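You operate a simulated robot arm through the tools that you are given. There is no shell and no other tool. Be economical: measure what you need, move in short steps, check, and stop when the job is done.

The job below is to be done with a simulated robot arm. You get a single attempt, and the scene is never put back.

Task
Stir the milk even on LOW, then shut No. 1 burner and cover the pan.
Fine: No. 1 knob down to LOW first; no boiling over; wooden spoon back in No. 2 cup before the knob is shut; blue lid.

It is judged by the outcome, as a careful person would: the job done as asked, and still so three seconds after it is handed in. It fails if anything else is knocked over, pushed out of place, dropped, spilled or broken. Lids that push on must go on centred and level and be pressed home; caps that screw on are set level and turned clockwise until they are tight.

Robot
A 7-joint arm with a three-finger gripper, fixed in place. Base frame: the origin is at the foot of the arm, x ahead of it, y to its left, z up; the work surface is at about z = 0.845. Lengths are in m, angles in degrees, forces in N, time in s.
Its first joint turns from -166.0 to 166.0 degrees. Payload 2.69 kg.
The TCP is the grasp point between the finger pads, 0.03 m short of the fingertips. In the tool frame z runs along the fingers and y along their closing line. Largest opening 0.128 m; the body of the gripper starts 0.117 m behind the TCP.
Orientation is told as [roll, pitch, yaw] about the base's x, y, z axes, in that order, counted from this pose: with the fingers straight down and closing along the base's y, the tool's x points along the base's -x, its y along +y and its z along -z.

Tools
- The arm moves only by the tool jog_arm. Its argument "commands" is a list of rows, each an object of numbers (a shift or turn left out is 0, a gripper value left out holds the last): "dx", "dy", "dz": the shift along the base's x, y, z in m; "ax", "ay", "az": the turn, a rotation vector about the base's x, y, z in degrees; "gripper": the opening, from 0 (shut) to 1 (fully open). In form: [{"dx": .., "dy": .., "dz": .., "ax": .., "ay": .., "az": .., "gripper": ..}, ...]. A call has 1 to 8 rows; each row is the pose to reach, as a shift and turn from the pose commanded when the call began. Rows are played at 5 a second. More than 0.05 m and 8.6 degrees between two rows, or a gripper value outside its range, and nothing of the call is played. Where a pose cannot be reached the arm comes as near as it can. A force on the tool above 40 N (or 10 N above the force at the start of the call, whichever is more), or a blocked arm, ends the call early, and 0.2 s more pass. The fingers move at their own pace and stop on an object; they squeeze with about 29 N. The grip force told is the motor's: it shows also when the fingers shut on nothing. Time passes only in rows, and 0.2 s behind the last, so rows that repeat a pose let the fingers close. It gives the time, the measured TCP pose, the force on the tool (base axes), the opening and the grip force at its end, in the units of the frame above (readings bear some noise), with the torque about the TCP (base axes, N m) and any sound that the robot's microphone picked up, and new pictures: "views" is both (left out), scene, wrist or none.
- Cameras (640 x 400 px; columns grow to the right, rows downward): "scene" is fixed at [0.0495, 0.6501, 1.7852]; the picture's right is [-0.28, -0.96, 0.00], its down [-0.60, 0.18, -0.78] and it looks along [0.75, -0.22, -0.63] (base axes); focal length 350 px, centre (320, 200). "wrist" rides on the gripper at [0.058, 0.054, -0.131] in the tool frame; the picture's right is [-0.68, 0.74, 0.00], its down [-0.62, -0.57, -0.55] and it looks along [-0.40, -0.37, 0.84] (tool axes); focal length 234 px, centre (320, 200). There is no depth. A picture from a camera that has moved, and an enlarged one, comes with that camera's place and axes in the base frame and with its lens.
- raise_lower(by): slides the trunk up (or, below 0, down) by that many m; the arm rides with it, the base frame stays. It gives what a move gives, with no picture.
- close_up(camera, box): a new picture of the part [left, top, right, bottom] of that camera's present view, enlarged. It takes no simulated time.
- sign_off(): hands the job in; it is judged then, once.

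Go step by step. Nothing tells you positions but the pictures and the camera data: compare them with the known pose of the tool, close in by small moves and look again before you grip or let go. The budget is 120 turns and 200 pictures, counting those below and the enlarged ones. Unless the task says otherwise, let go and move clear before handing in, and close with one line.

The tools are called after ">>>" as name(argument=value, ...) on one line, values as JSON. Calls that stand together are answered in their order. jog_arm: Moves the arm, as the interface text tells. Its arguments: {"type":"object","properties":{"commands":{"type":"array","items":{"type":"object","properties":{"dx":{"type":"number"},"dy":{"type":"number"},"dz":{"type":"number"},"ax":{"type":"number"},"ay":{"type":"number"},"az":{"type":"number"},"gripper":{"type":"number"}}}},"views":{"type":"string","enum":["both","scene","wrist","none"]}},"required":["commands"]} The other tools are called the same way: raise_lower (by) slides the trunk up or down; close_up (camera, box) takes an enlarged picture of a part of a camera's view; sign_off () hands the job in.

At the start:

```text
clock: 0.0
position: [0.6301, 0.345, 1.3923]
tool_rot: [0.0, 0.0, -0.1]
wrist_force: [0.0, 0.5, -0.6]
wrist_torque: [0.0, -0.02, 0.03]
width: 0.1279
gripper_force: 0.1
trunk travel left (down, up): [-0.225, 0.125]
```

scene: 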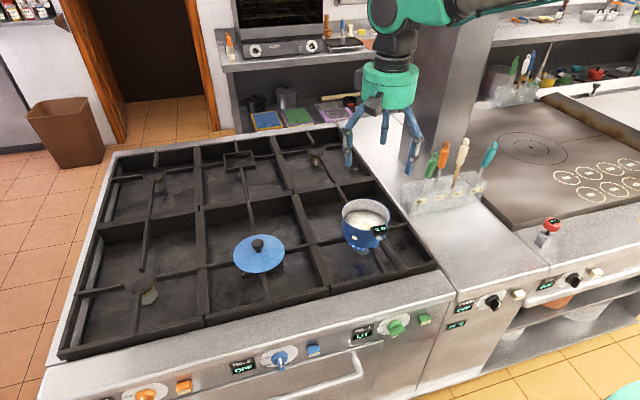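
wrist: 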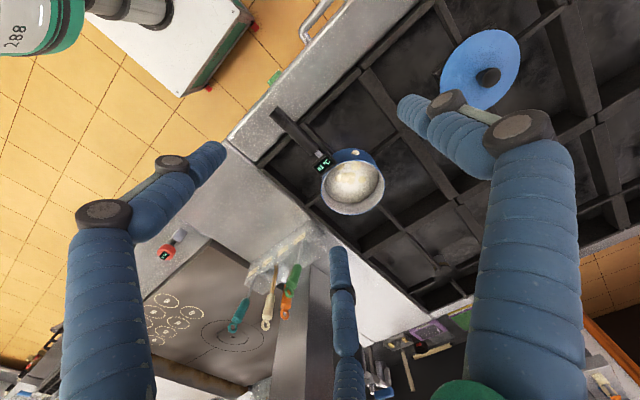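

I see a stove with a blue pan, a blue lid on a burner, a cup rack with spoons, and knobs on the front. I'll enlarge the key parts first.

>>> close_up(camera="scene", box=[320, 180, 480, 280])

>>> close_up(camera="scene", box=[390, 130, 518, 210])

>>> close_up(camera="scene", box=[220, 300, 460, 400])

>>> close_up(camera="scene", box=[80, 220, 320, 400])

```text
4.00 times, centred on (400, 230) of scene
camera zoom: at [0.0495, 0.6501, 1.7852], right [-0.28, -0.96, 0.0], down [-0.6, 0.18, -0.78], along [0.75, -0.22, -0.63], focal length 1400 px, centre (0, 80)
```

zoom: 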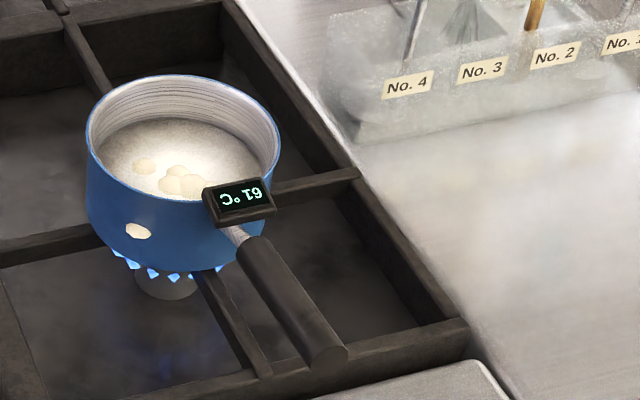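

```text
5.00 times, centred on (454, 170) of scene
camera zoom: at [0.0495, 0.6501, 1.7852], right [-0.28, -0.96, 0.0], down [-0.6, 0.18, -0.78], along [0.75, -0.22, -0.63], focal length 1750 px, centre (-350, 350)
```

zoom: 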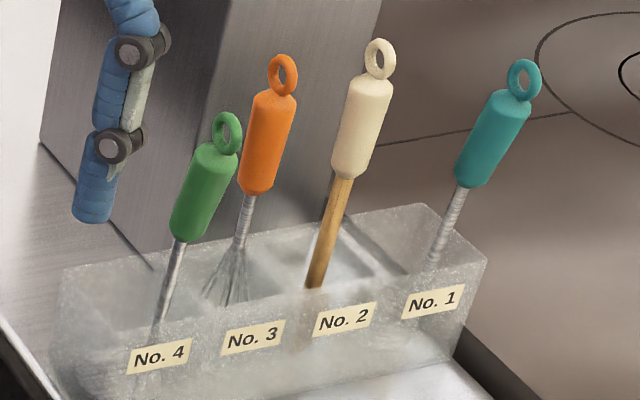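

```text
2.67 times, centred on (340, 350) of scene
camera zoom: at [0.0495, 0.6501, 1.7852], right [-0.28, -0.96, 0.0], down [-0.6, 0.18, -0.78], along [0.75, -0.22, -0.63], focal length 933 px, centre (267, -200)
```

zoom: 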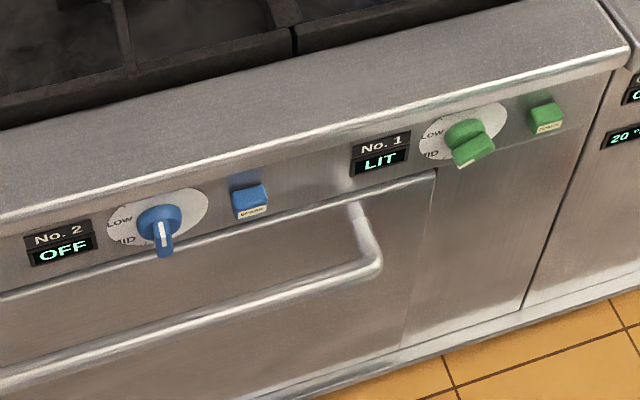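

```text
2.22 times, centred on (200, 310) of scene
camera zoom: at [0.0495, 0.6501, 1.7852], right [-0.28, -0.96, 0.0], down [-0.6, 0.18, -0.78], along [0.75, -0.22, -0.63], focal length 778 px, centre (587, -44)
```

zoom: 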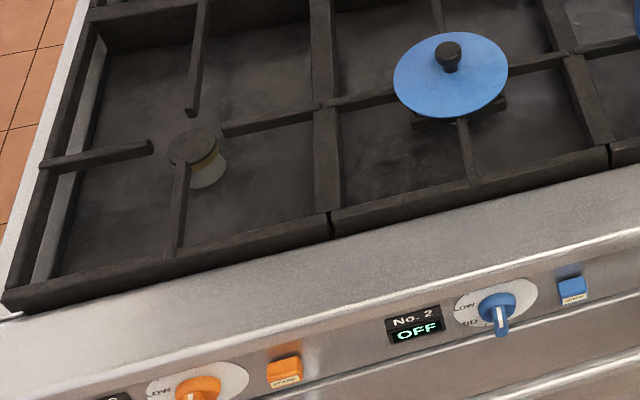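

The pan rim is near (0.82, 0.27, 1.05) and the No. 1 knob near (0.56, 0.25, 0.79) on the front panel, facing me. I'll back the arm up and tip the tool toward horizontal to read the dial.

>>> jog_arm(commands=[{"dx": -0.03, "dz": -0.02, "ay": -8}, {"dx": -0.06, "dz": -0.05, "ay": -16}, {"dx": -0.1, "dy": -0.02, "dz": -0.08, "ay": -24}, {"dx": -0.14, "dy": -0.03, "dz": -0.11, "ay": -32}, {"dx": -0.18, "dy": -0.04, "dz": -0.14, "ay": -40}, {"dx": -0.21, "dy": -0.05, "dz": -0.17, "ay": -48}, {"dx": -0.24, "dy": -0.06, "dz": -0.2, "ay": -56}, {"dx": -0.27, "dy": -0.07, "dz": -0.23, "ay": -64}])

```text
refused: row 3 steps farther than a row can; nothing moved
```

A step was slightly too long, so I'll use smaller ones.

>>> jog_arm(commands=[{"dx": -0.03, "dy": -0.01, "dz": -0.025, "ay": -8}, {"dx": -0.06, "dy": -0.02, "dz": -0.05, "ay": -16}, {"dx": -0.095, "dy": -0.03, "dz": -0.08, "ay": -24}, {"dx": -0.13, "dy": -0.04, "dz": -0.11, "ay": -32}, {"dx": -0.165, "dy": -0.05, "dz": -0.14, "ay": -40}, {"dx": -0.2, "dy": -0.06, "dz": -0.17, "ay": -48}, {"dx": -0.235, "dy": -0.07, "dz": -0.2, "ay": -56}, {"dx": -0.27, "dy": -0.08, "dz": -0.23, "ay": -64}])

```text
clock: 1.8
position: [0.362, 0.2656, 1.1624]
tool_rot: [0.2, -64.1, 0.0]
wrist_force: [0.0, -0.6, -0.3]
wrist_torque: [0.0, 0.02, -0.06]
width: 0.128
gripper_force: 0.0
trunk travel left (down, up): [-0.225, 0.125]
camera wrist: at [0.2195, 0.3195, 1.1673], right [0.29, 0.74, 0.61], down [-0.22, -0.57, 0.79], along [0.93, -0.37, 0.0], focal length 234 px, centre (320, 200)
```

scene: 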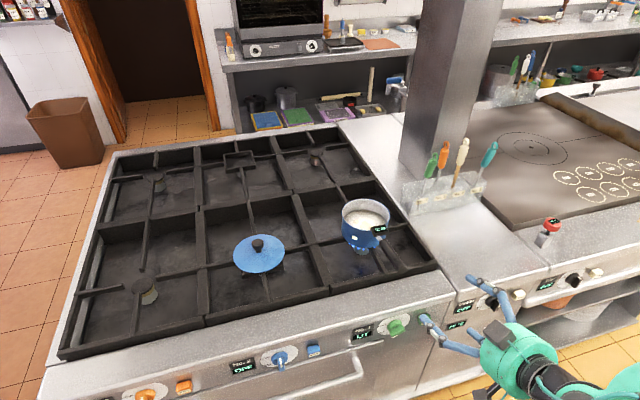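
wrist: 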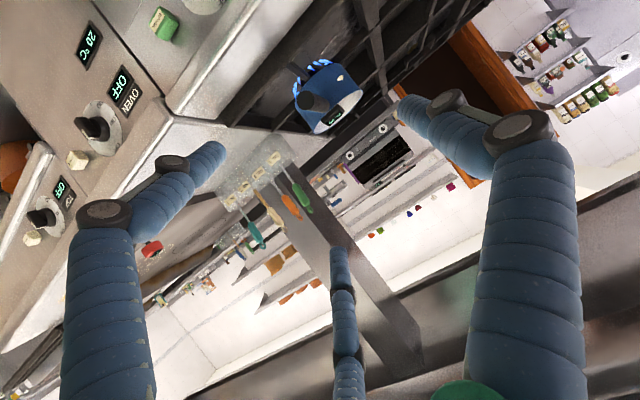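

The No. 1 knob works out near (0.555, 0.25, 0.785). I'll lower the arm in front of it and level the tool.

>>> jog_arm(commands=[{"dz": -0.045, "ay": -4}, {"dz": -0.09, "ay": -8}, {"dz": -0.135, "ay": -12}, {"dz": -0.18, "ay": -16}, {"dz": -0.225, "ay": -20}, {"dz": -0.27, "ay": -24}, {"dz": -0.315, "ay": -26}, {"dz": -0.36, "dy": -0.01, "ay": -26}])

```text
clock: 3.8
position: [0.4014, 0.4704, 0.9375]
tool_rot: [98.9, -82.0, -101.8]
wrist_force: [-0.1, -1.3, -0.7]
wrist_torque: [-0.05, 0.04, 0.12]
width: 0.1278
gripper_force: 0.0
out of reach, approached as far as the arm can: row 4, 5, 6, 7, 8
trunk travel left (down, up): [-0.225, 0.125]
stopped in row 8: the arm was blocked; the commanded pose is now the measured one
camera wrist: at [0.2744, 0.538, 0.8854], right [0.02, 0.64, 0.77], down [-0.59, -0.62, 0.52], along [0.81, -0.46, 0.37], focal length 234 px, centre (320, 200)
```

scene: 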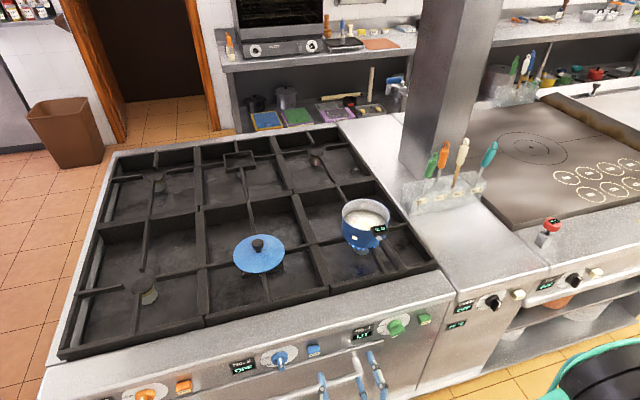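
wrist: 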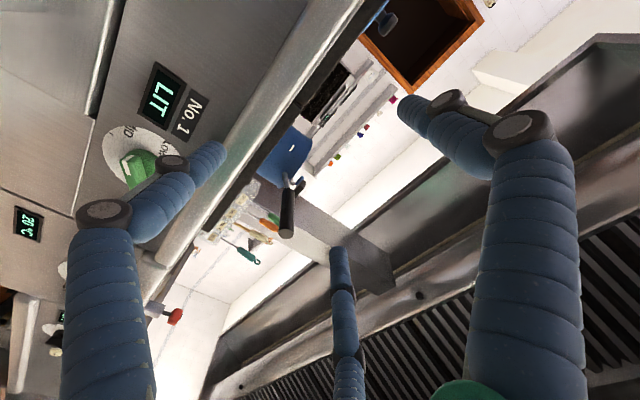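

The trunk is too high for this reach, though the tool is now level. I'll lower the trunk.

>>> raise_lower(by=-0.15)

>>> jog_arm(commands=[{"dy": -0.04}, {"dy": -0.08}], views="both")

```text
clock: 5.5
position: [0.4002, 0.4698, 0.7873]
tool_rot: [98.7, -82.2, -101.4]
wrist_force: [0.0, 0.8, 0.2]
wrist_torque: [0.01, -0.01, 0.03]
width: 0.128
gripper_force: 0.0
trunk travel left (down, up): [-0.075, 0.275]
```

```text
clock: 6.2
position: [0.409, 0.4313, 0.8122]
tool_rot: [96.2, -84.3, -100.2]
wrist_force: [0.1, -0.1, -1.2]
wrist_torque: [0.0, -0.04, -0.1]
width: 0.1281
gripper_force: 0.1
out of reach, approached as far as the arm can: row 1, 2
trunk travel left (down, up): [-0.075, 0.275]
camera wrist: at [0.2831, 0.4994, 0.7587], right [0.04, 0.66, 0.75], down [-0.6, -0.59, 0.55], along [0.8, -0.47, 0.37], focal length 234 px, centre (320, 200)
```

scene: 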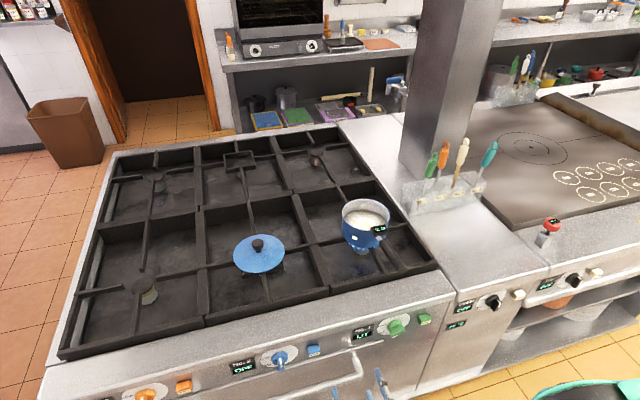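
wrist: 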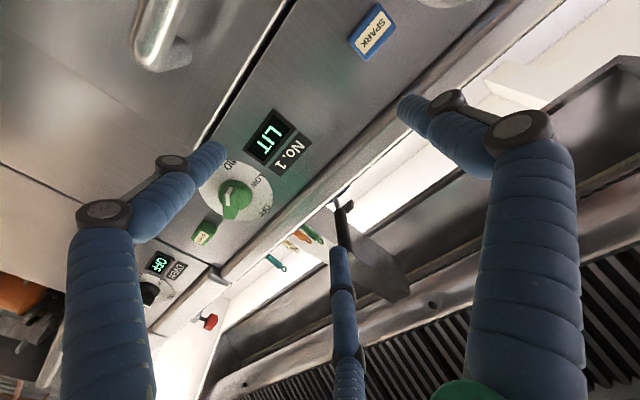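

The dial is in view now; I'll enlarge it.

>>> close_up(camera="wrist", box=[176, 100, 336, 200])

>>> close_up(camera="wrist", box=[190, 150, 286, 250])

```text
4.00 times, centred on (256, 150) of wrist
camera zoom: at [0.2831, 0.4994, 0.7587], right [0.04, 0.66, 0.75], down [-0.6, -0.59, 0.55], along [0.8, -0.47, 0.37], focal length 937 px, centre (576, 400)
```

zoom: 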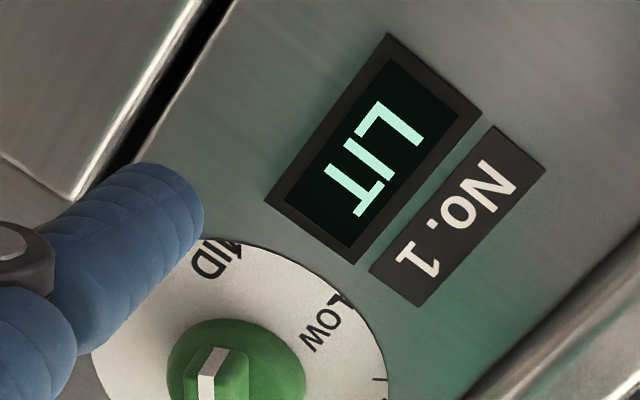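

```text
4.00 times, centred on (238, 200) of wrist
camera zoom: at [0.2831, 0.4994, 0.7587], right [0.04, 0.66, 0.75], down [-0.6, -0.59, 0.55], along [0.8, -0.47, 0.37], focal length 937 px, centre (648, 200)
```

zoom: 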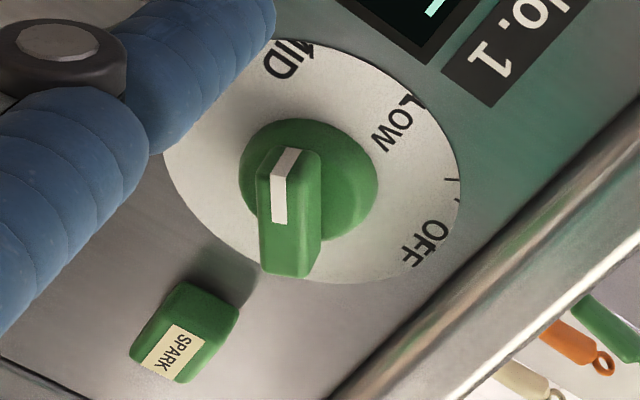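

>>> close_up(camera="scene", box=[345, 305, 441, 365])

>>> close_up(camera="scene", box=[225, 335, 321, 395])

```text
6.67 times, centred on (393, 335) of scene
camera zoom: at [0.0495, 0.6501, 1.7852], right [-0.28, -0.96, 0.0], down [-0.6, 0.18, -0.78], along [0.75, -0.22, -0.63], focal length 2333 px, centre (-167, -700)
```

zoom: 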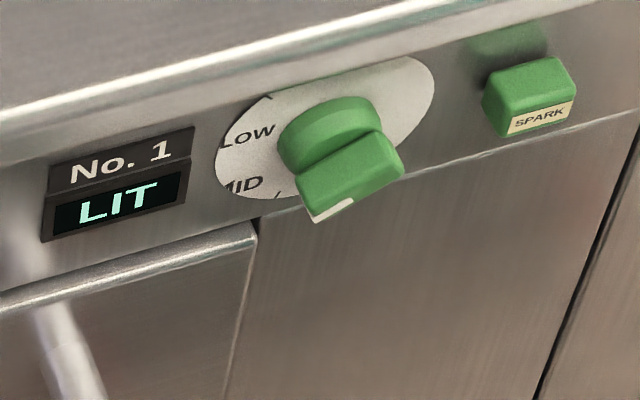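

```text
6.67 times, centred on (273, 365) of scene
camera zoom: at [0.0495, 0.6501, 1.7852], right [-0.28, -0.96, 0.0], down [-0.6, 0.18, -0.78], along [0.75, -0.22, -0.63], focal length 2333 px, centre (633, -900)
```

zoom: 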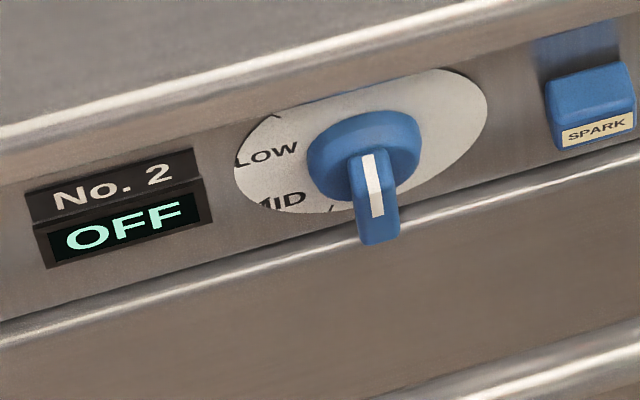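

The pointer is near MID, about 110° counter-clockwise from OFF, which is at the top; LOW is at about 60°. I'll move in front of the knob and roll the fingers to match the bar.

>>> jog_arm(commands=[{"dx": 0.03, "ax": 8}, {"dx": 0.06, "ax": 16}, {"dx": 0.06, "dy": -0.03, "ax": 24}, {"dx": 0.06, "dy": -0.06, "ax": 32}, {"dx": 0.06, "dy": -0.09, "ax": 40}, {"dx": 0.06, "dy": -0.11, "ax": 48}, {"dx": 0.06, "dy": -0.13, "ax": 56}, {"dx": 0.06, "dy": -0.13, "ax": 64}])

```text
clock: 8.2
position: [0.4164, 0.1863, 0.8996]
tool_rot: [35.8, -57.6, -59.4]
wrist_force: [0.3, 1.0, -0.4]
wrist_torque: [-0.05, 0.07, -0.17]
width: 0.128
gripper_force: 0.0
out of reach, approached as far as the arm can: row 1, 2, 3, 4, 5, 6, 7, 8
trunk travel left (down, up): [-0.075, 0.275]
stopped in row 8: the arm was blocked; the commanded pose is now the measured one
camera wrist: at [0.3126, 0.297, 0.9255], right [0.51, 0.3, 0.8], down [-0.55, -0.6, 0.58], along [0.66, -0.74, -0.14], focal length 234 px, centre (320, 200)
```

scene: 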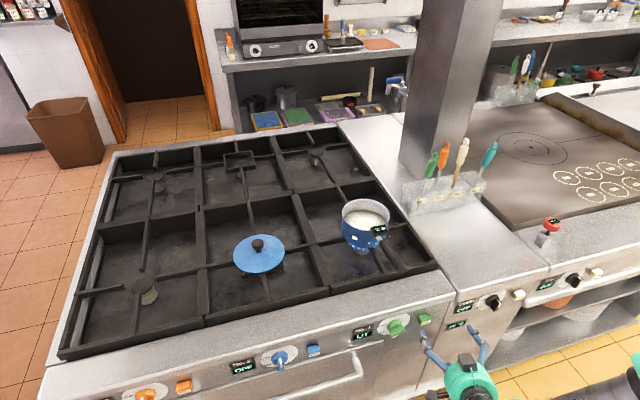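
wrist: 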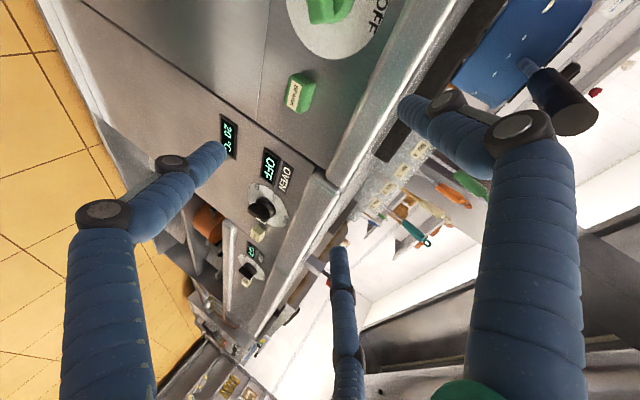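

Full level isn't reachable this low, so I'll push the bar ends with closed fingertips from a steeper tool angle. First I'll return to a neutral tilt of 30°.

>>> jog_arm(commands=[{"dz": 0.03, "ax": -1.5, "ay": 5.7, "az": 5.1, "gripper": 0}, {"dz": 0.06, "ax": -3.0, "ay": 11.5, "az": 10.2}, {"dz": 0.09, "dy": 0.01, "ax": -4.5, "ay": 17.3, "az": 15.3}, {"dz": 0.12, "dy": 0.02, "ax": -6.0, "ay": 23.0, "az": 20.4}, {"dz": 0.13, "dy": 0.04, "ax": -7.5, "ay": 28.8, "az": 25.5}, {"dz": 0.13, "dy": 0.06, "ax": -9.5, "ay": 36.5, "az": 32.4}], views="both")

```text
refused: row 6 steps farther than a row can; nothing moved
```

>>> jog_arm(commands=[{"dz": 0.03, "ax": -1.4, "ay": 5.3, "az": 4.7, "gripper": 0}, {"dz": 0.06, "ax": -2.8, "ay": 10.6, "az": 9.4}, {"dz": 0.09, "dy": 0.01, "ax": -4.2, "ay": 15.9, "az": 14.1}, {"dz": 0.12, "dy": 0.02, "ax": -5.6, "ay": 21.2, "az": 18.8}, {"dz": 0.13, "dy": 0.04, "ax": -7.0, "ay": 26.5, "az": 23.5}, {"dz": 0.13, "dy": 0.06, "ax": -8.3, "ay": 31.8, "az": 28.2}, {"dz": 0.13, "dy": 0.06, "ax": -9.5, "ay": 36.5, "az": 32.4}], views="both")

```text
clock: 9.8
position: [0.4139, 0.2462, 1.0311]
tool_rot: [0.1, -29.8, 0.1]
wrist_force: [0.1, -0.3, 0.0]
wrist_torque: [-0.02, 0.01, 0.01]
width: 0.0021
gripper_force: 29.0
trunk travel left (down, up): [-0.075, 0.275]
camera wrist: at [0.2994, 0.3006, 1.1178], right [0.59, 0.74, 0.34], down [0.26, -0.57, 0.78], along [0.77, -0.37, -0.53], focal length 234 px, centre (320, 200)
```

scene: 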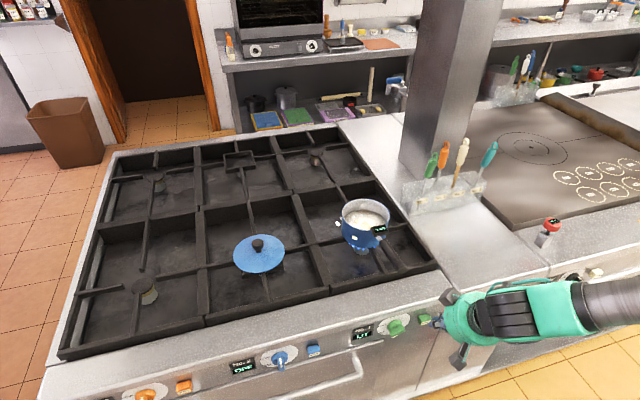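
wrist: 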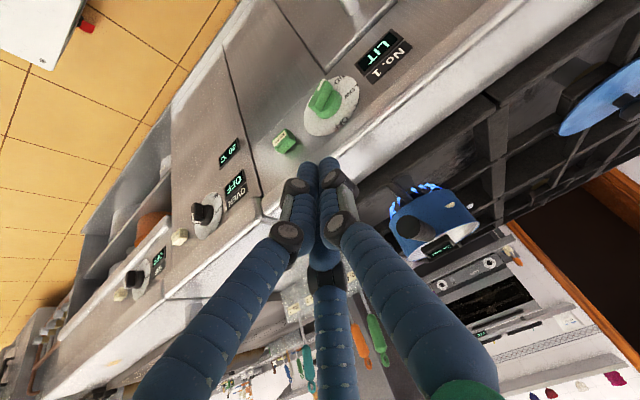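

>>> close_up(camera="wrist", box=[272, 50, 400, 150])

>>> close_up(camera="wrist", box=[350, 160, 510, 280])

>>> close_up(camera="scene", box=[320, 180, 416, 270])

```text
4.00 times, centred on (336, 100) of wrist
camera zoom: at [0.2994, 0.3006, 1.1178], right [0.59, 0.74, 0.34], down [0.26, -0.57, 0.78], along [0.77, -0.37, -0.53], focal length 937 px, centre (256, 600)
```

zoom: 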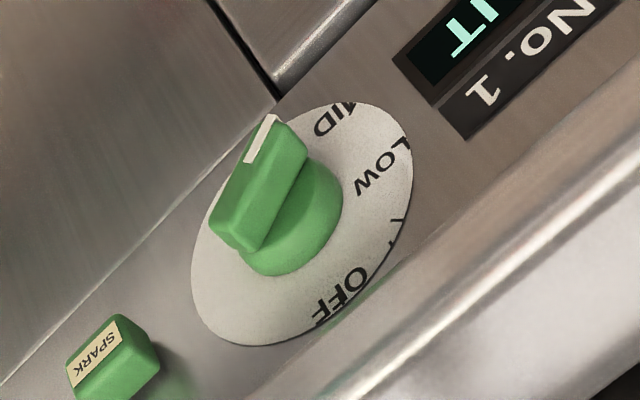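

```text
3.33 times, centred on (430, 220) of wrist
camera zoom: at [0.2994, 0.3006, 1.1178], right [0.59, 0.74, 0.34], down [0.26, -0.57, 0.78], along [0.77, -0.37, -0.53], focal length 781 px, centre (-47, 133)
```

zoom: 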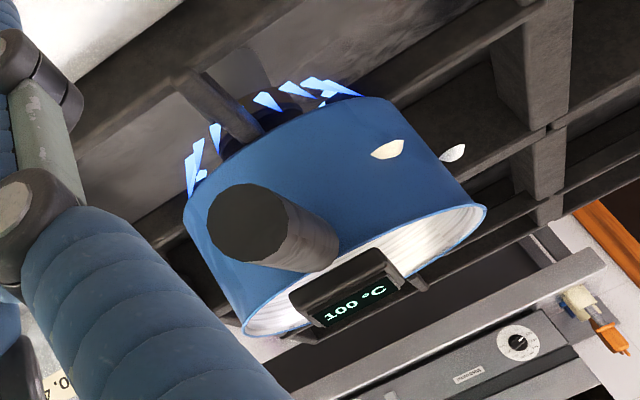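

```text
4.44 times, centred on (368, 225) of scene
camera zoom: at [0.0495, 0.6501, 1.7852], right [-0.28, -0.96, 0.0], down [-0.6, 0.18, -0.78], along [0.75, -0.22, -0.63], focal length 1556 px, centre (107, 89)
```

zoom: 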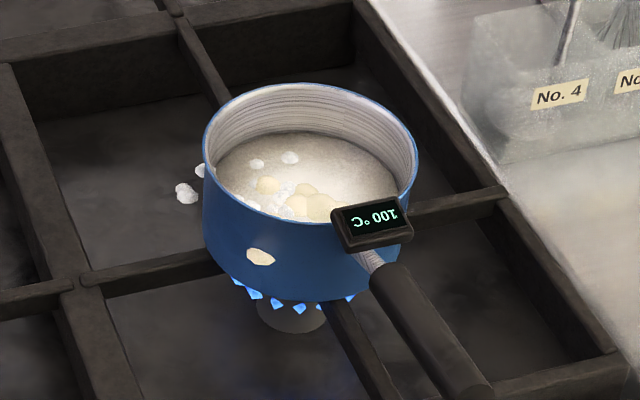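

The milk already reads 100 °C, so the heat must come down now. The knob axis is near (y 0.26, z 0.80) with the bar's face at x≈0.53; I'll press down the bar's right end.

>>> jog_arm(commands=[{"dx": 0.025, "dy": -0.002, "dz": -0.038}, {"dx": 0.05, "dy": -0.004, "dz": -0.076}, {"dx": 0.075, "dy": -0.006, "dz": -0.114}, {"dx": 0.1, "dy": -0.008, "dz": -0.148}, {"dx": 0.116, "dy": -0.008, "dz": -0.173}, {"dx": 0.116, "dy": -0.008, "dz": -0.186}, {"dx": 0.116, "dy": -0.008, "dz": -0.196}], views="both")

```text
clock: 10.9
position: [0.5232, 0.2393, 0.8755]
tool_rot: [0.0, -30.0, -0.2]
wrist_force: [-29.2, -4.5, 24.3]
wrist_torque: [-0.13, -0.22, -0.28]
width: 0.0022
gripper_force: 28.7
trunk travel left (down, up): [-0.075, 0.275]
stopped in row 5: the force on the tool passed its limit at 353 N (the readings are from after the stop); the commanded pose is now the measured one
camera wrist: at [0.4079, 0.2931, 0.9609], right [0.59, 0.74, 0.34], down [0.26, -0.57, 0.78], along [0.77, -0.37, -0.52], focal length 234 px, centre (320, 200)
```

scene: 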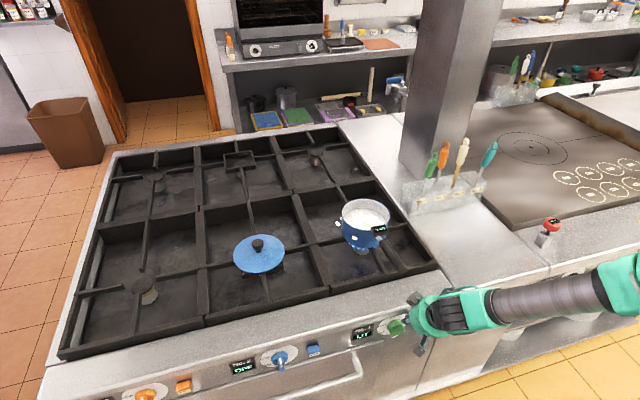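
wrist: 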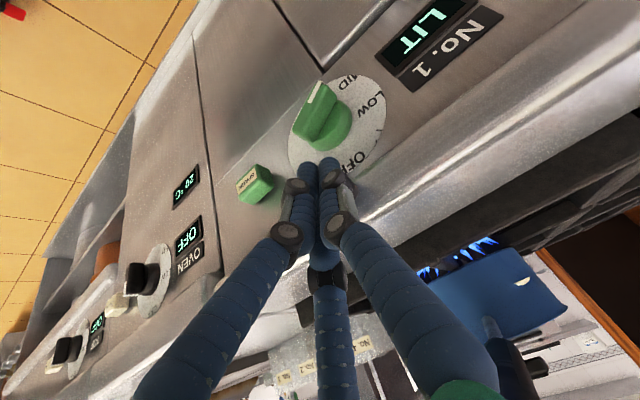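

The fingertips touched the stove's front nose, which is at x≈0.545. I'll back off, turn the tool upright and come down in front of the nose onto the bar's right end.

>>> jog_arm(commands=[{"dx": -0.025, "dz": 0.02, "ay": 5}, {"dx": -0.03, "dy": 0.002, "dz": 0.025, "ay": 13}, {"dx": -0.01, "dy": 0.002, "dz": 0.025, "ay": 21.5}, {"dx": 0.002, "dy": 0.002, "dz": 0.02, "ay": 30}, {"dx": 0.002, "dy": 0.002, "dz": 0.0, "ay": 30}, {"dx": 0.002, "dy": 0.002, "dz": -0.015, "ay": 30}, {"dx": 0.002, "dy": 0.002, "dz": -0.025, "ay": 30}], views="both")

```text
clock: 12.5
position: [0.5266, 0.2422, 0.8466]
tool_rot: [0.0, 0.1, -0.2]
wrist_force: [0.1, -0.5, 0.4]
wrist_torque: [0.01, -0.01, 0.01]
width: 0.0021
gripper_force: 28.6
trunk travel left (down, up): [-0.075, 0.275]
camera wrist: at [0.4684, 0.2964, 0.9797], right [0.68, 0.74, 0.0], down [0.62, -0.57, 0.55], along [0.4, -0.37, -0.84], focal length 234 px, centre (320, 200)
```

scene: 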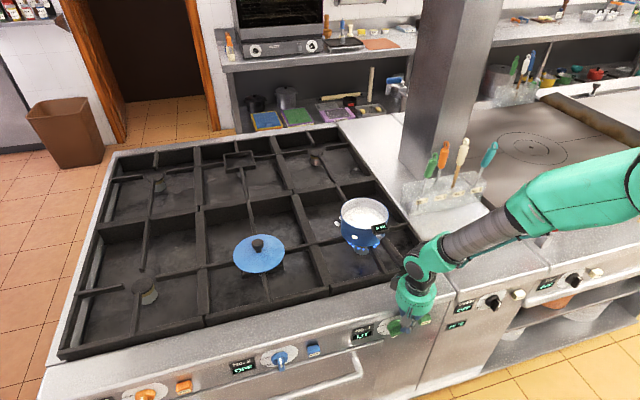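
wrist: 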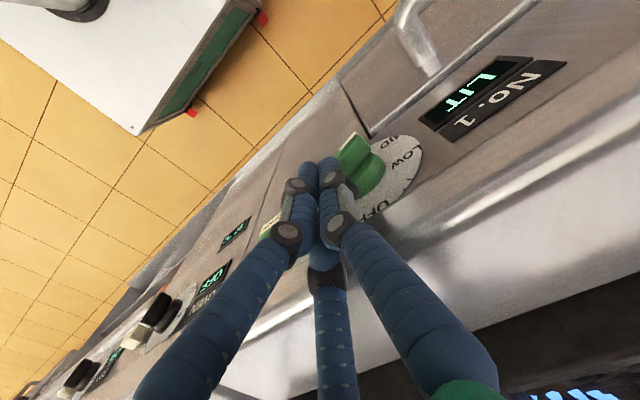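

No contact yet and the foam is rising, so I'll keep pressing down.

>>> jog_arm(commands=[{"dz": -0.009}, {"dz": -0.018}], views="wrist")

>>> close_up(camera="wrist", box=[290, 100, 450, 230])

>>> close_up(camera="scene", box=[320, 180, 450, 350])

```text
clock: 13.0
position: [0.5264, 0.2424, 0.8432]
tool_rot: [0.1, -0.2, -0.1]
wrist_force: [-21.3, -12.7, 34.9]
wrist_torque: [0.34, -2.07, -0.56]
width: 0.002
gripper_force: 28.8
trunk travel left (down, up): [-0.075, 0.275]
stopped in row 2: the force on the tool passed its limit at 61 N (the readings are from after the stop); the commanded pose is now the measured one
camera wrist: at [0.4685, 0.2965, 0.9757], right [0.68, 0.74, 0.0], down [0.61, -0.57, 0.55], along [0.41, -0.37, -0.84], focal length 234 px, centre (320, 200)
```

wrist: 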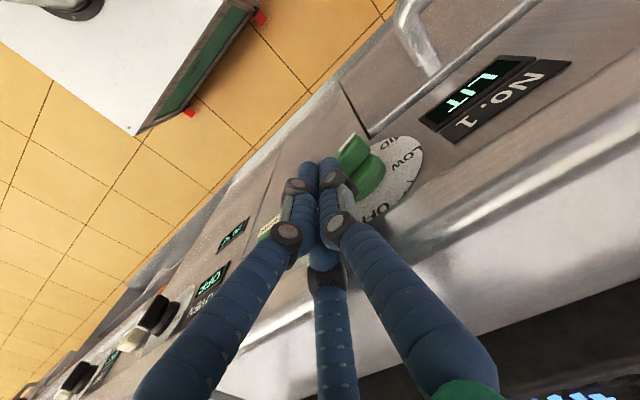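

```text
3.08 times, centred on (370, 165) of wrist
camera zoom: at [0.4685, 0.2965, 0.9757], right [0.68, 0.74, 0.0], down [0.61, -0.57, 0.55], along [0.41, -0.37, -0.84], focal length 720 px, centre (166, 308)
```

zoom: 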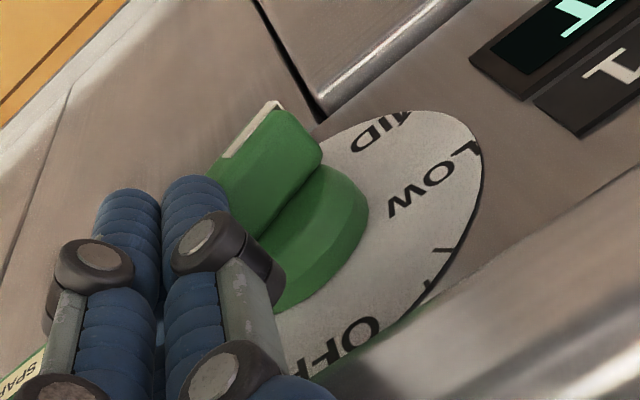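

```text
2.35 times, centred on (385, 265) of scene
camera zoom: at [0.0495, 0.6501, 1.7852], right [-0.28, -0.96, 0.0], down [-0.6, 0.18, -0.78], along [0.75, -0.22, -0.63], focal length 824 px, centre (167, 47)
```

zoom: 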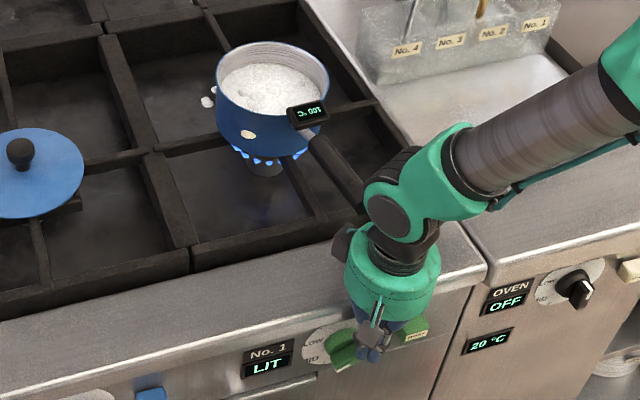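

The finger's back touched the stove's top edge this time, so leaning the tool back is right, just a bit lower and farther out. I'll tilt to −30° again and press at x≈0.515.

>>> jog_arm(commands=[{"dx": -0.025, "dz": 0.02, "ay": -7.5}, {"dx": -0.035, "dz": 0.04, "ay": -15}, {"dx": -0.03, "dz": 0.04, "ay": -22.5}, {"dx": -0.018, "dz": 0.03, "ay": -30}, {"dx": -0.012, "dz": 0.012, "ay": -30}, {"dx": -0.012, "dz": 0.004, "ay": -30}], views="wrist")

>>> close_up(camera="wrist", box=[250, 50, 410, 190])

>>> close_up(camera="scene", box=[320, 180, 450, 350])

```text
clock: 14.4
position: [0.5166, 0.2443, 0.8445]
tool_rot: [0.1, -30.1, 0.0]
wrist_force: [0.7, -0.4, 0.0]
wrist_torque: [-0.04, 0.06, -0.01]
width: 0.0023
gripper_force: 28.9
trunk travel left (down, up): [-0.075, 0.275]
camera wrist: at [0.4013, 0.2982, 0.9304], right [0.59, 0.74, 0.34], down [0.26, -0.57, 0.78], along [0.77, -0.37, -0.52], focal length 234 px, centre (320, 200)
```

wrist: 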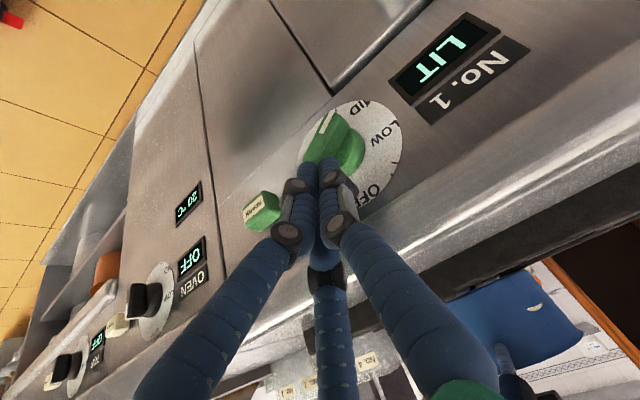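

```text
2.86 times, centred on (330, 120) of wrist
camera zoom: at [0.4013, 0.2982, 0.9304], right [0.59, 0.74, 0.34], down [0.26, -0.57, 0.78], along [0.77, -0.37, -0.52], focal length 669 px, centre (291, 429)
```

zoom: 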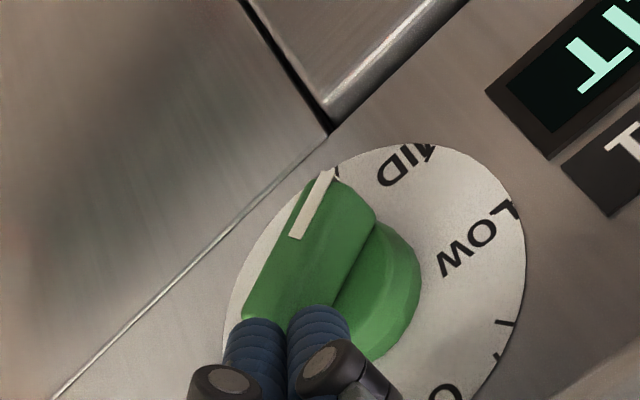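

```text
2.35 times, centred on (385, 265) of scene
camera zoom: at [0.0495, 0.6501, 1.7852], right [-0.28, -0.96, 0.0], down [-0.6, 0.18, -0.78], along [0.75, -0.22, -0.63], focal length 824 px, centre (167, 47)
```

zoom: 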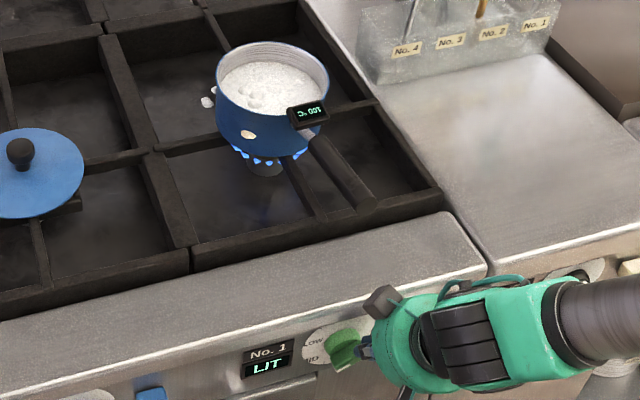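

The fingertips sit right over the bar's end. I'll press down now.

>>> jog_arm(commands=[{"dz": -0.01}, {"dz": -0.02}, {"dz": -0.026}], views="wrist")

>>> close_up(camera="wrist", box=[250, 50, 410, 190])

>>> close_up(camera="scene", box=[320, 180, 450, 350])

```text
clock: 15.2
position: [0.516, 0.2447, 0.8208]
tool_rot: [0.1, -30.1, 0.0]
wrist_force: [1.1, -0.6, 0.0]
wrist_torque: [-0.01, -0.02, -0.05]
width: 0.0022
gripper_force: 28.8
trunk travel left (down, up): [-0.075, 0.275]
camera wrist: at [0.4005, 0.2984, 0.9053], right [0.58, 0.74, 0.34], down [0.26, -0.57, 0.78], along [0.77, -0.37, -0.52], focal length 234 px, centre (320, 200)
```

wrist: 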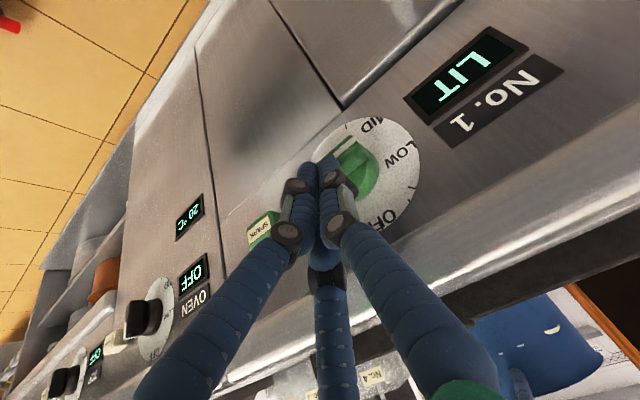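

```text
2.86 times, centred on (330, 120) of wrist
camera zoom: at [0.4005, 0.2984, 0.9053], right [0.58, 0.74, 0.34], down [0.26, -0.57, 0.78], along [0.77, -0.37, -0.52], focal length 669 px, centre (291, 429)
```

zoom: 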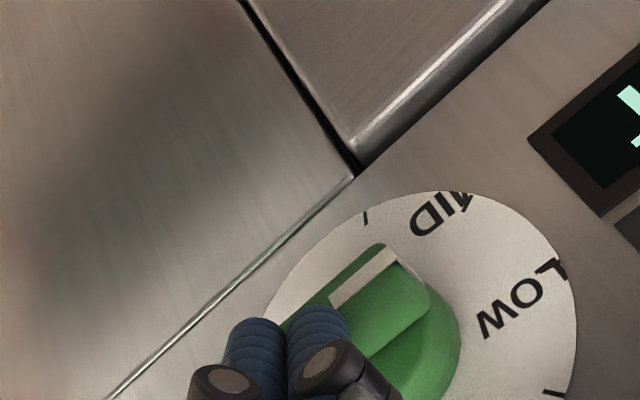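

```text
2.35 times, centred on (385, 265) of scene
camera zoom: at [0.0495, 0.6501, 1.7852], right [-0.28, -0.96, 0.0], down [-0.6, 0.18, -0.78], along [0.75, -0.22, -0.63], focal length 824 px, centre (167, 47)
```

zoom: 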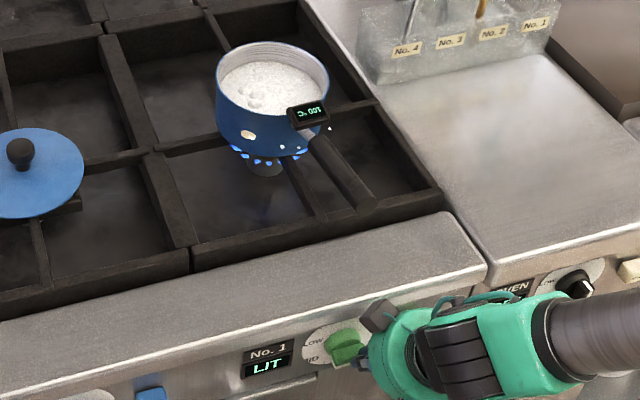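

The knob is now at about MID and turning the right way. I'll press farther toward LOW.

>>> jog_arm(commands=[{"dz": -0.008}, {"dz": -0.016}], views="wrist")

>>> close_up(camera="wrist", box=[270, 90, 430, 230])

>>> close_up(camera="scene", box=[320, 180, 450, 350])

```text
clock: 15.6
position: [0.5162, 0.2445, 0.8197]
tool_rot: [0.3, -30.4, -0.1]
wrist_force: [-32.8, -9.3, 32.9]
wrist_torque: [0.11, 0.11, -0.13]
width: 0.0061
gripper_force: 31.6
trunk travel left (down, up): [-0.075, 0.275]
stopped in row 1: the force on the tool passed its limit at 55 N (the readings are from after the stop); the commanded pose is now the measured one
camera wrist: at [0.4003, 0.2983, 0.9037], right [0.58, 0.73, 0.34], down [0.25, -0.57, 0.78], along [0.77, -0.37, -0.52], focal length 234 px, centre (320, 200)
```

wrist: 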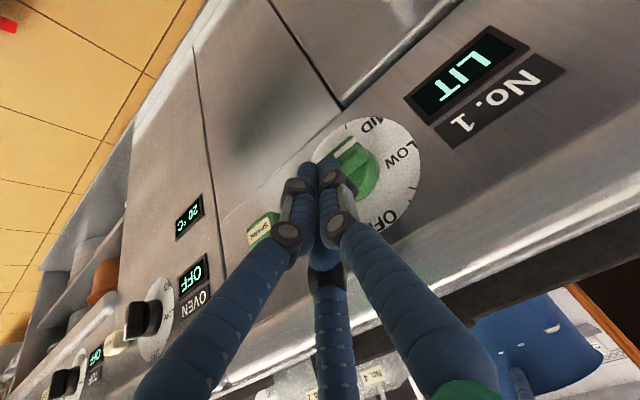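

```text
2.86 times, centred on (350, 160) of wrist
camera zoom: at [0.4003, 0.2983, 0.9037], right [0.58, 0.73, 0.34], down [0.25, -0.57, 0.78], along [0.77, -0.37, -0.52], focal length 669 px, centre (234, 314)
```

zoom: 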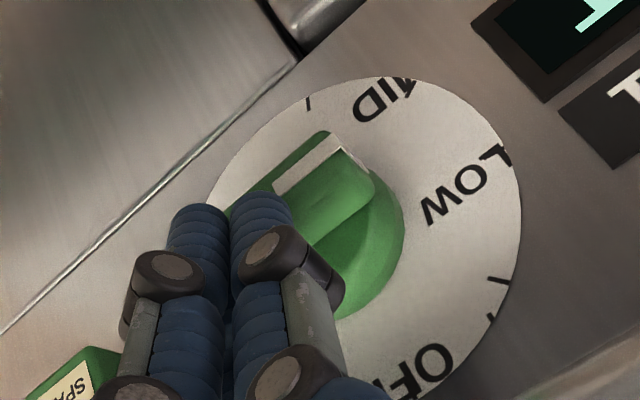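

```text
2.35 times, centred on (385, 265) of scene
camera zoom: at [0.0495, 0.6501, 1.7852], right [-0.28, -0.96, 0.0], down [-0.6, 0.18, -0.78], along [0.75, -0.22, -0.63], focal length 824 px, centre (167, 47)
```

zoom: 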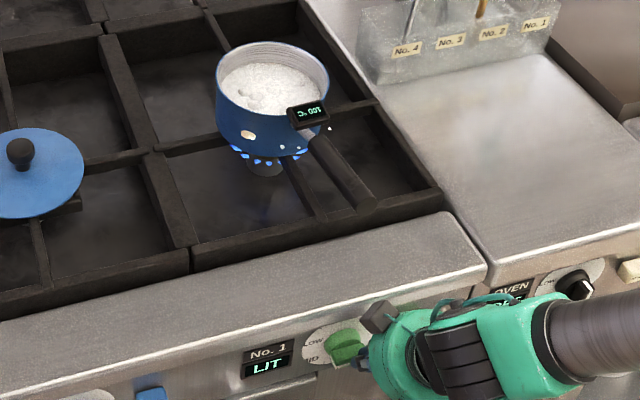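

The tip is catching the knob's collar; I'll pull out 1 cm and press on the bar only.

>>> jog_arm(commands=[{"dx": -0.01, "dz": 0.004}, {"dx": -0.011, "dz": -0.006}, {"dx": -0.011, "dz": -0.014}], views="wrist")

>>> close_up(camera="wrist", box=[270, 90, 430, 230])

>>> close_up(camera="scene", box=[320, 180, 450, 350])

```text
clock: 16.4
position: [0.5069, 0.2444, 0.8037]
tool_rot: [0.1, -30.4, 0.0]
wrist_force: [0.6, -1.1, 0.2]
wrist_torque: [-0.01, -0.02, 0.03]
width: 0.0019
gripper_force: 30.7
trunk travel left (down, up): [-0.075, 0.275]
camera wrist: at [0.39, 0.2988, 0.8887], right [0.58, 0.74, 0.34], down [0.25, -0.57, 0.78], along [0.77, -0.37, -0.52], focal length 234 px, centre (320, 200)
```

wrist: 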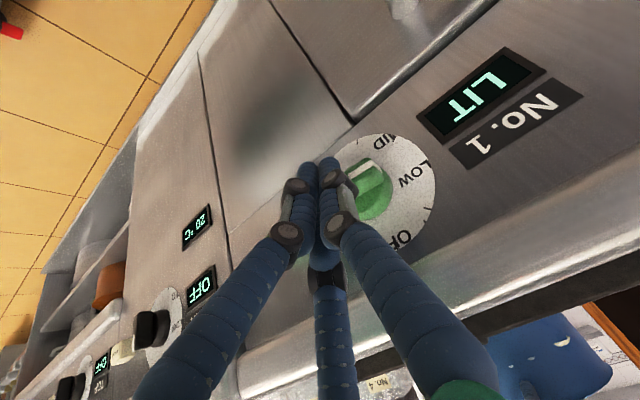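

```text
2.86 times, centred on (350, 160) of wrist
camera zoom: at [0.39, 0.2988, 0.8887], right [0.58, 0.74, 0.34], down [0.25, -0.57, 0.78], along [0.77, -0.37, -0.52], focal length 669 px, centre (234, 314)
```

zoom: 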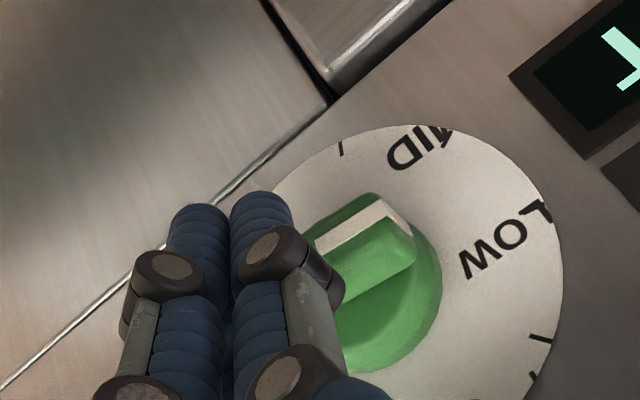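

```text
2.35 times, centred on (385, 265) of scene
camera zoom: at [0.0495, 0.6501, 1.7852], right [-0.28, -0.96, 0.0], down [-0.6, 0.18, -0.78], along [0.75, -0.22, -0.63], focal length 824 px, centre (167, 47)
```

zoom: 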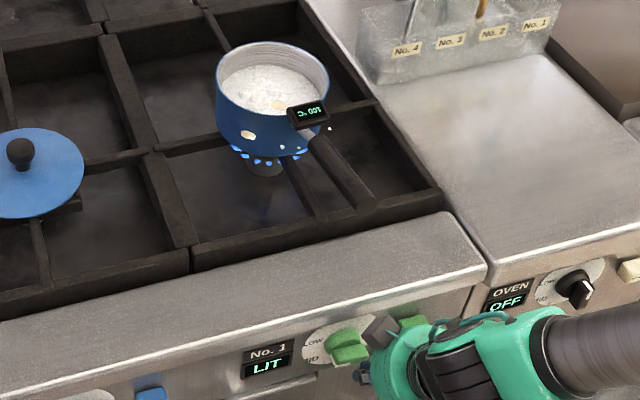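

The foam is settling and the pointer is between MID and LOW. I'll press a little more.

>>> jog_arm(commands=[{"dy": 0.003, "dz": -0.007}, {"dy": 0.005, "dz": -0.014}], views="wrist")

>>> close_up(camera="wrist", box=[290, 90, 450, 230])

```text
clock: 17.0
position: [0.5069, 0.2505, 0.791]
tool_rot: [0.2, -30.2, -0.2]
wrist_force: [0.6, 0.6, 0.1]
wrist_torque: [0.02, 0.02, 0.0]
width: 0.0019
gripper_force: 31.1
trunk travel left (down, up): [-0.075, 0.275]
camera wrist: at [0.3903, 0.3044, 0.8751], right [0.58, 0.73, 0.34], down [0.25, -0.57, 0.78], along [0.77, -0.37, -0.52], focal length 234 px, centre (320, 200)
```

wrist: 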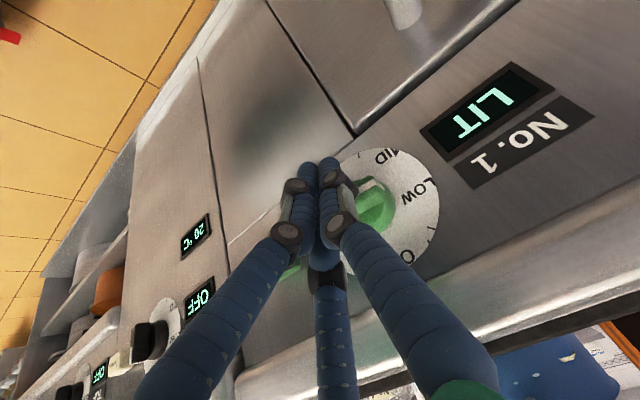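

```text
2.86 times, centred on (370, 160) of wrist
camera zoom: at [0.3903, 0.3044, 0.8751], right [0.58, 0.73, 0.34], down [0.25, -0.57, 0.78], along [0.77, -0.37, -0.52], focal length 669 px, centre (177, 314)
```

zoom: 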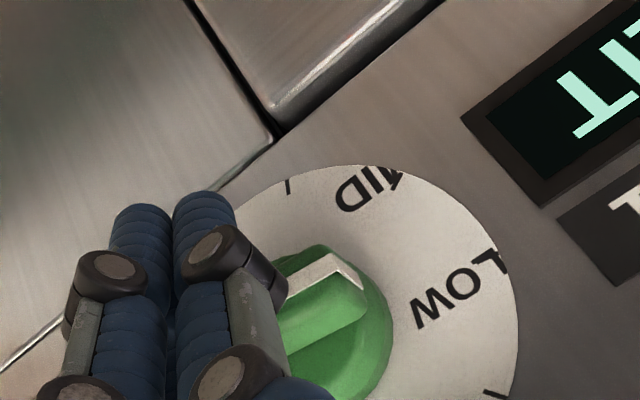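

The pointer is at about 80° and LOW at about 75°. One small nudge more.

>>> jog_arm(commands=[{"dz": -0.003}, {"dz": -0.005}], views="none")

>>> jog_arm(commands=[{"dx": -0.03, "dz": 0.01}, {"dx": -0.05, "dy": -0.03, "dz": 0.04}, {"dx": -0.06, "dy": -0.06, "dz": 0.07}, {"dx": -0.06, "dy": -0.08, "dz": 0.11}], views="both")

>>> close_up(camera="scene", box=[320, 180, 450, 350])

>>> close_up(camera="scene", box=[345, 305, 441, 365])

```text
clock: 17.6
position: [0.5064, 0.2498, 0.785]
tool_rot: [0.1, -30.3, -0.3]
wrist_force: [-0.7, 0.4, -0.6]
wrist_torque: [-0.01, 0.01, 0.05]
width: 0.0021
gripper_force: 31.6
trunk travel left (down, up): [-0.075, 0.275]
```

```text
clock: 18.6
position: [0.4481, 0.1721, 0.8959]
tool_rot: [0.1, -30.3, 0.0]
wrist_force: [-0.2, 0.5, -0.8]
wrist_torque: [0.0, -0.04, -0.02]
width: 0.0021
gripper_force: 31.4
trunk travel left (down, up): [-0.075, 0.275]
camera wrist: at [0.3329, 0.2261, 0.9803], right [0.58, 0.74, 0.34], down [0.26, -0.57, 0.78], along [0.77, -0.37, -0.52], focal length 234 px, centre (320, 200)
```

scene: 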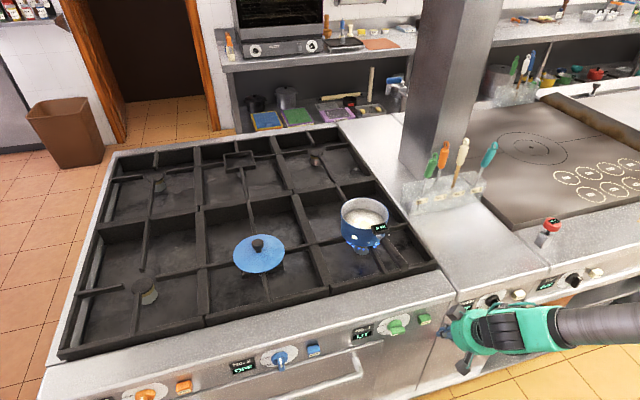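
wrist: 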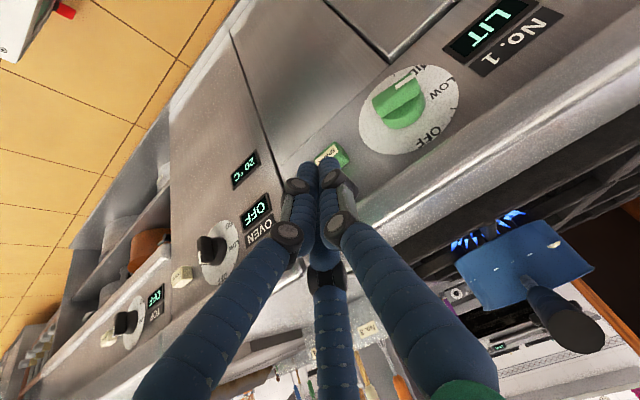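

```text
2.35 times, centred on (385, 265) of scene
camera zoom: at [0.0495, 0.6501, 1.7852], right [-0.28, -0.96, 0.0], down [-0.6, 0.18, -0.78], along [0.75, -0.22, -0.63], focal length 824 px, centre (167, 47)
```

zoom: 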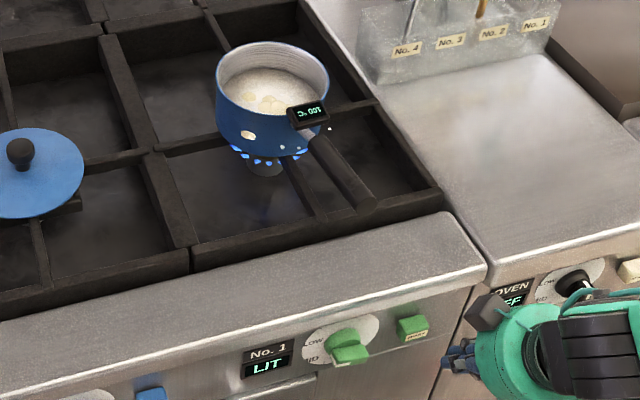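

```text
6.67 times, centred on (393, 335) of scene
camera zoom: at [0.0495, 0.6501, 1.7852], right [-0.28, -0.96, 0.0], down [-0.6, 0.18, -0.78], along [0.75, -0.22, -0.63], focal length 2333 px, centre (-167, -700)
```

zoom: 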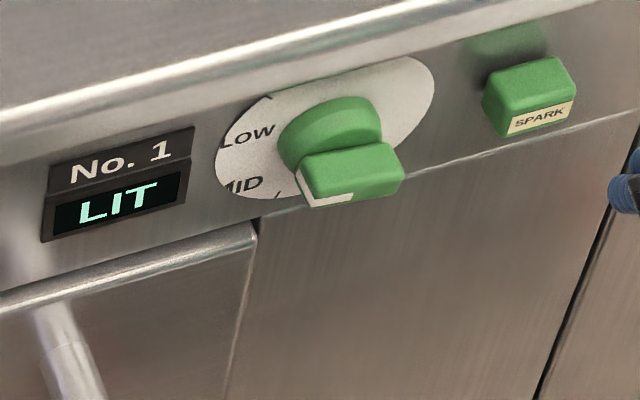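

>>> close_up(camera="wrist", box=[340, 40, 500, 180])

```text
2.86 times, centred on (420, 110) of wrist
camera zoom: at [0.3329, 0.2261, 0.9803], right [0.58, 0.74, 0.34], down [0.26, -0.57, 0.78], along [0.77, -0.37, -0.52], focal length 669 px, centre (34, 457)
```

zoom: 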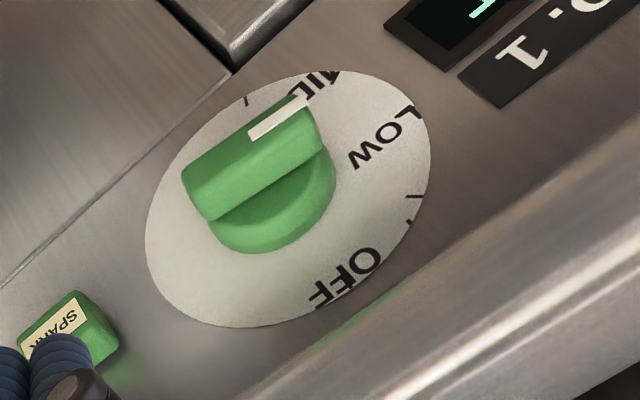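

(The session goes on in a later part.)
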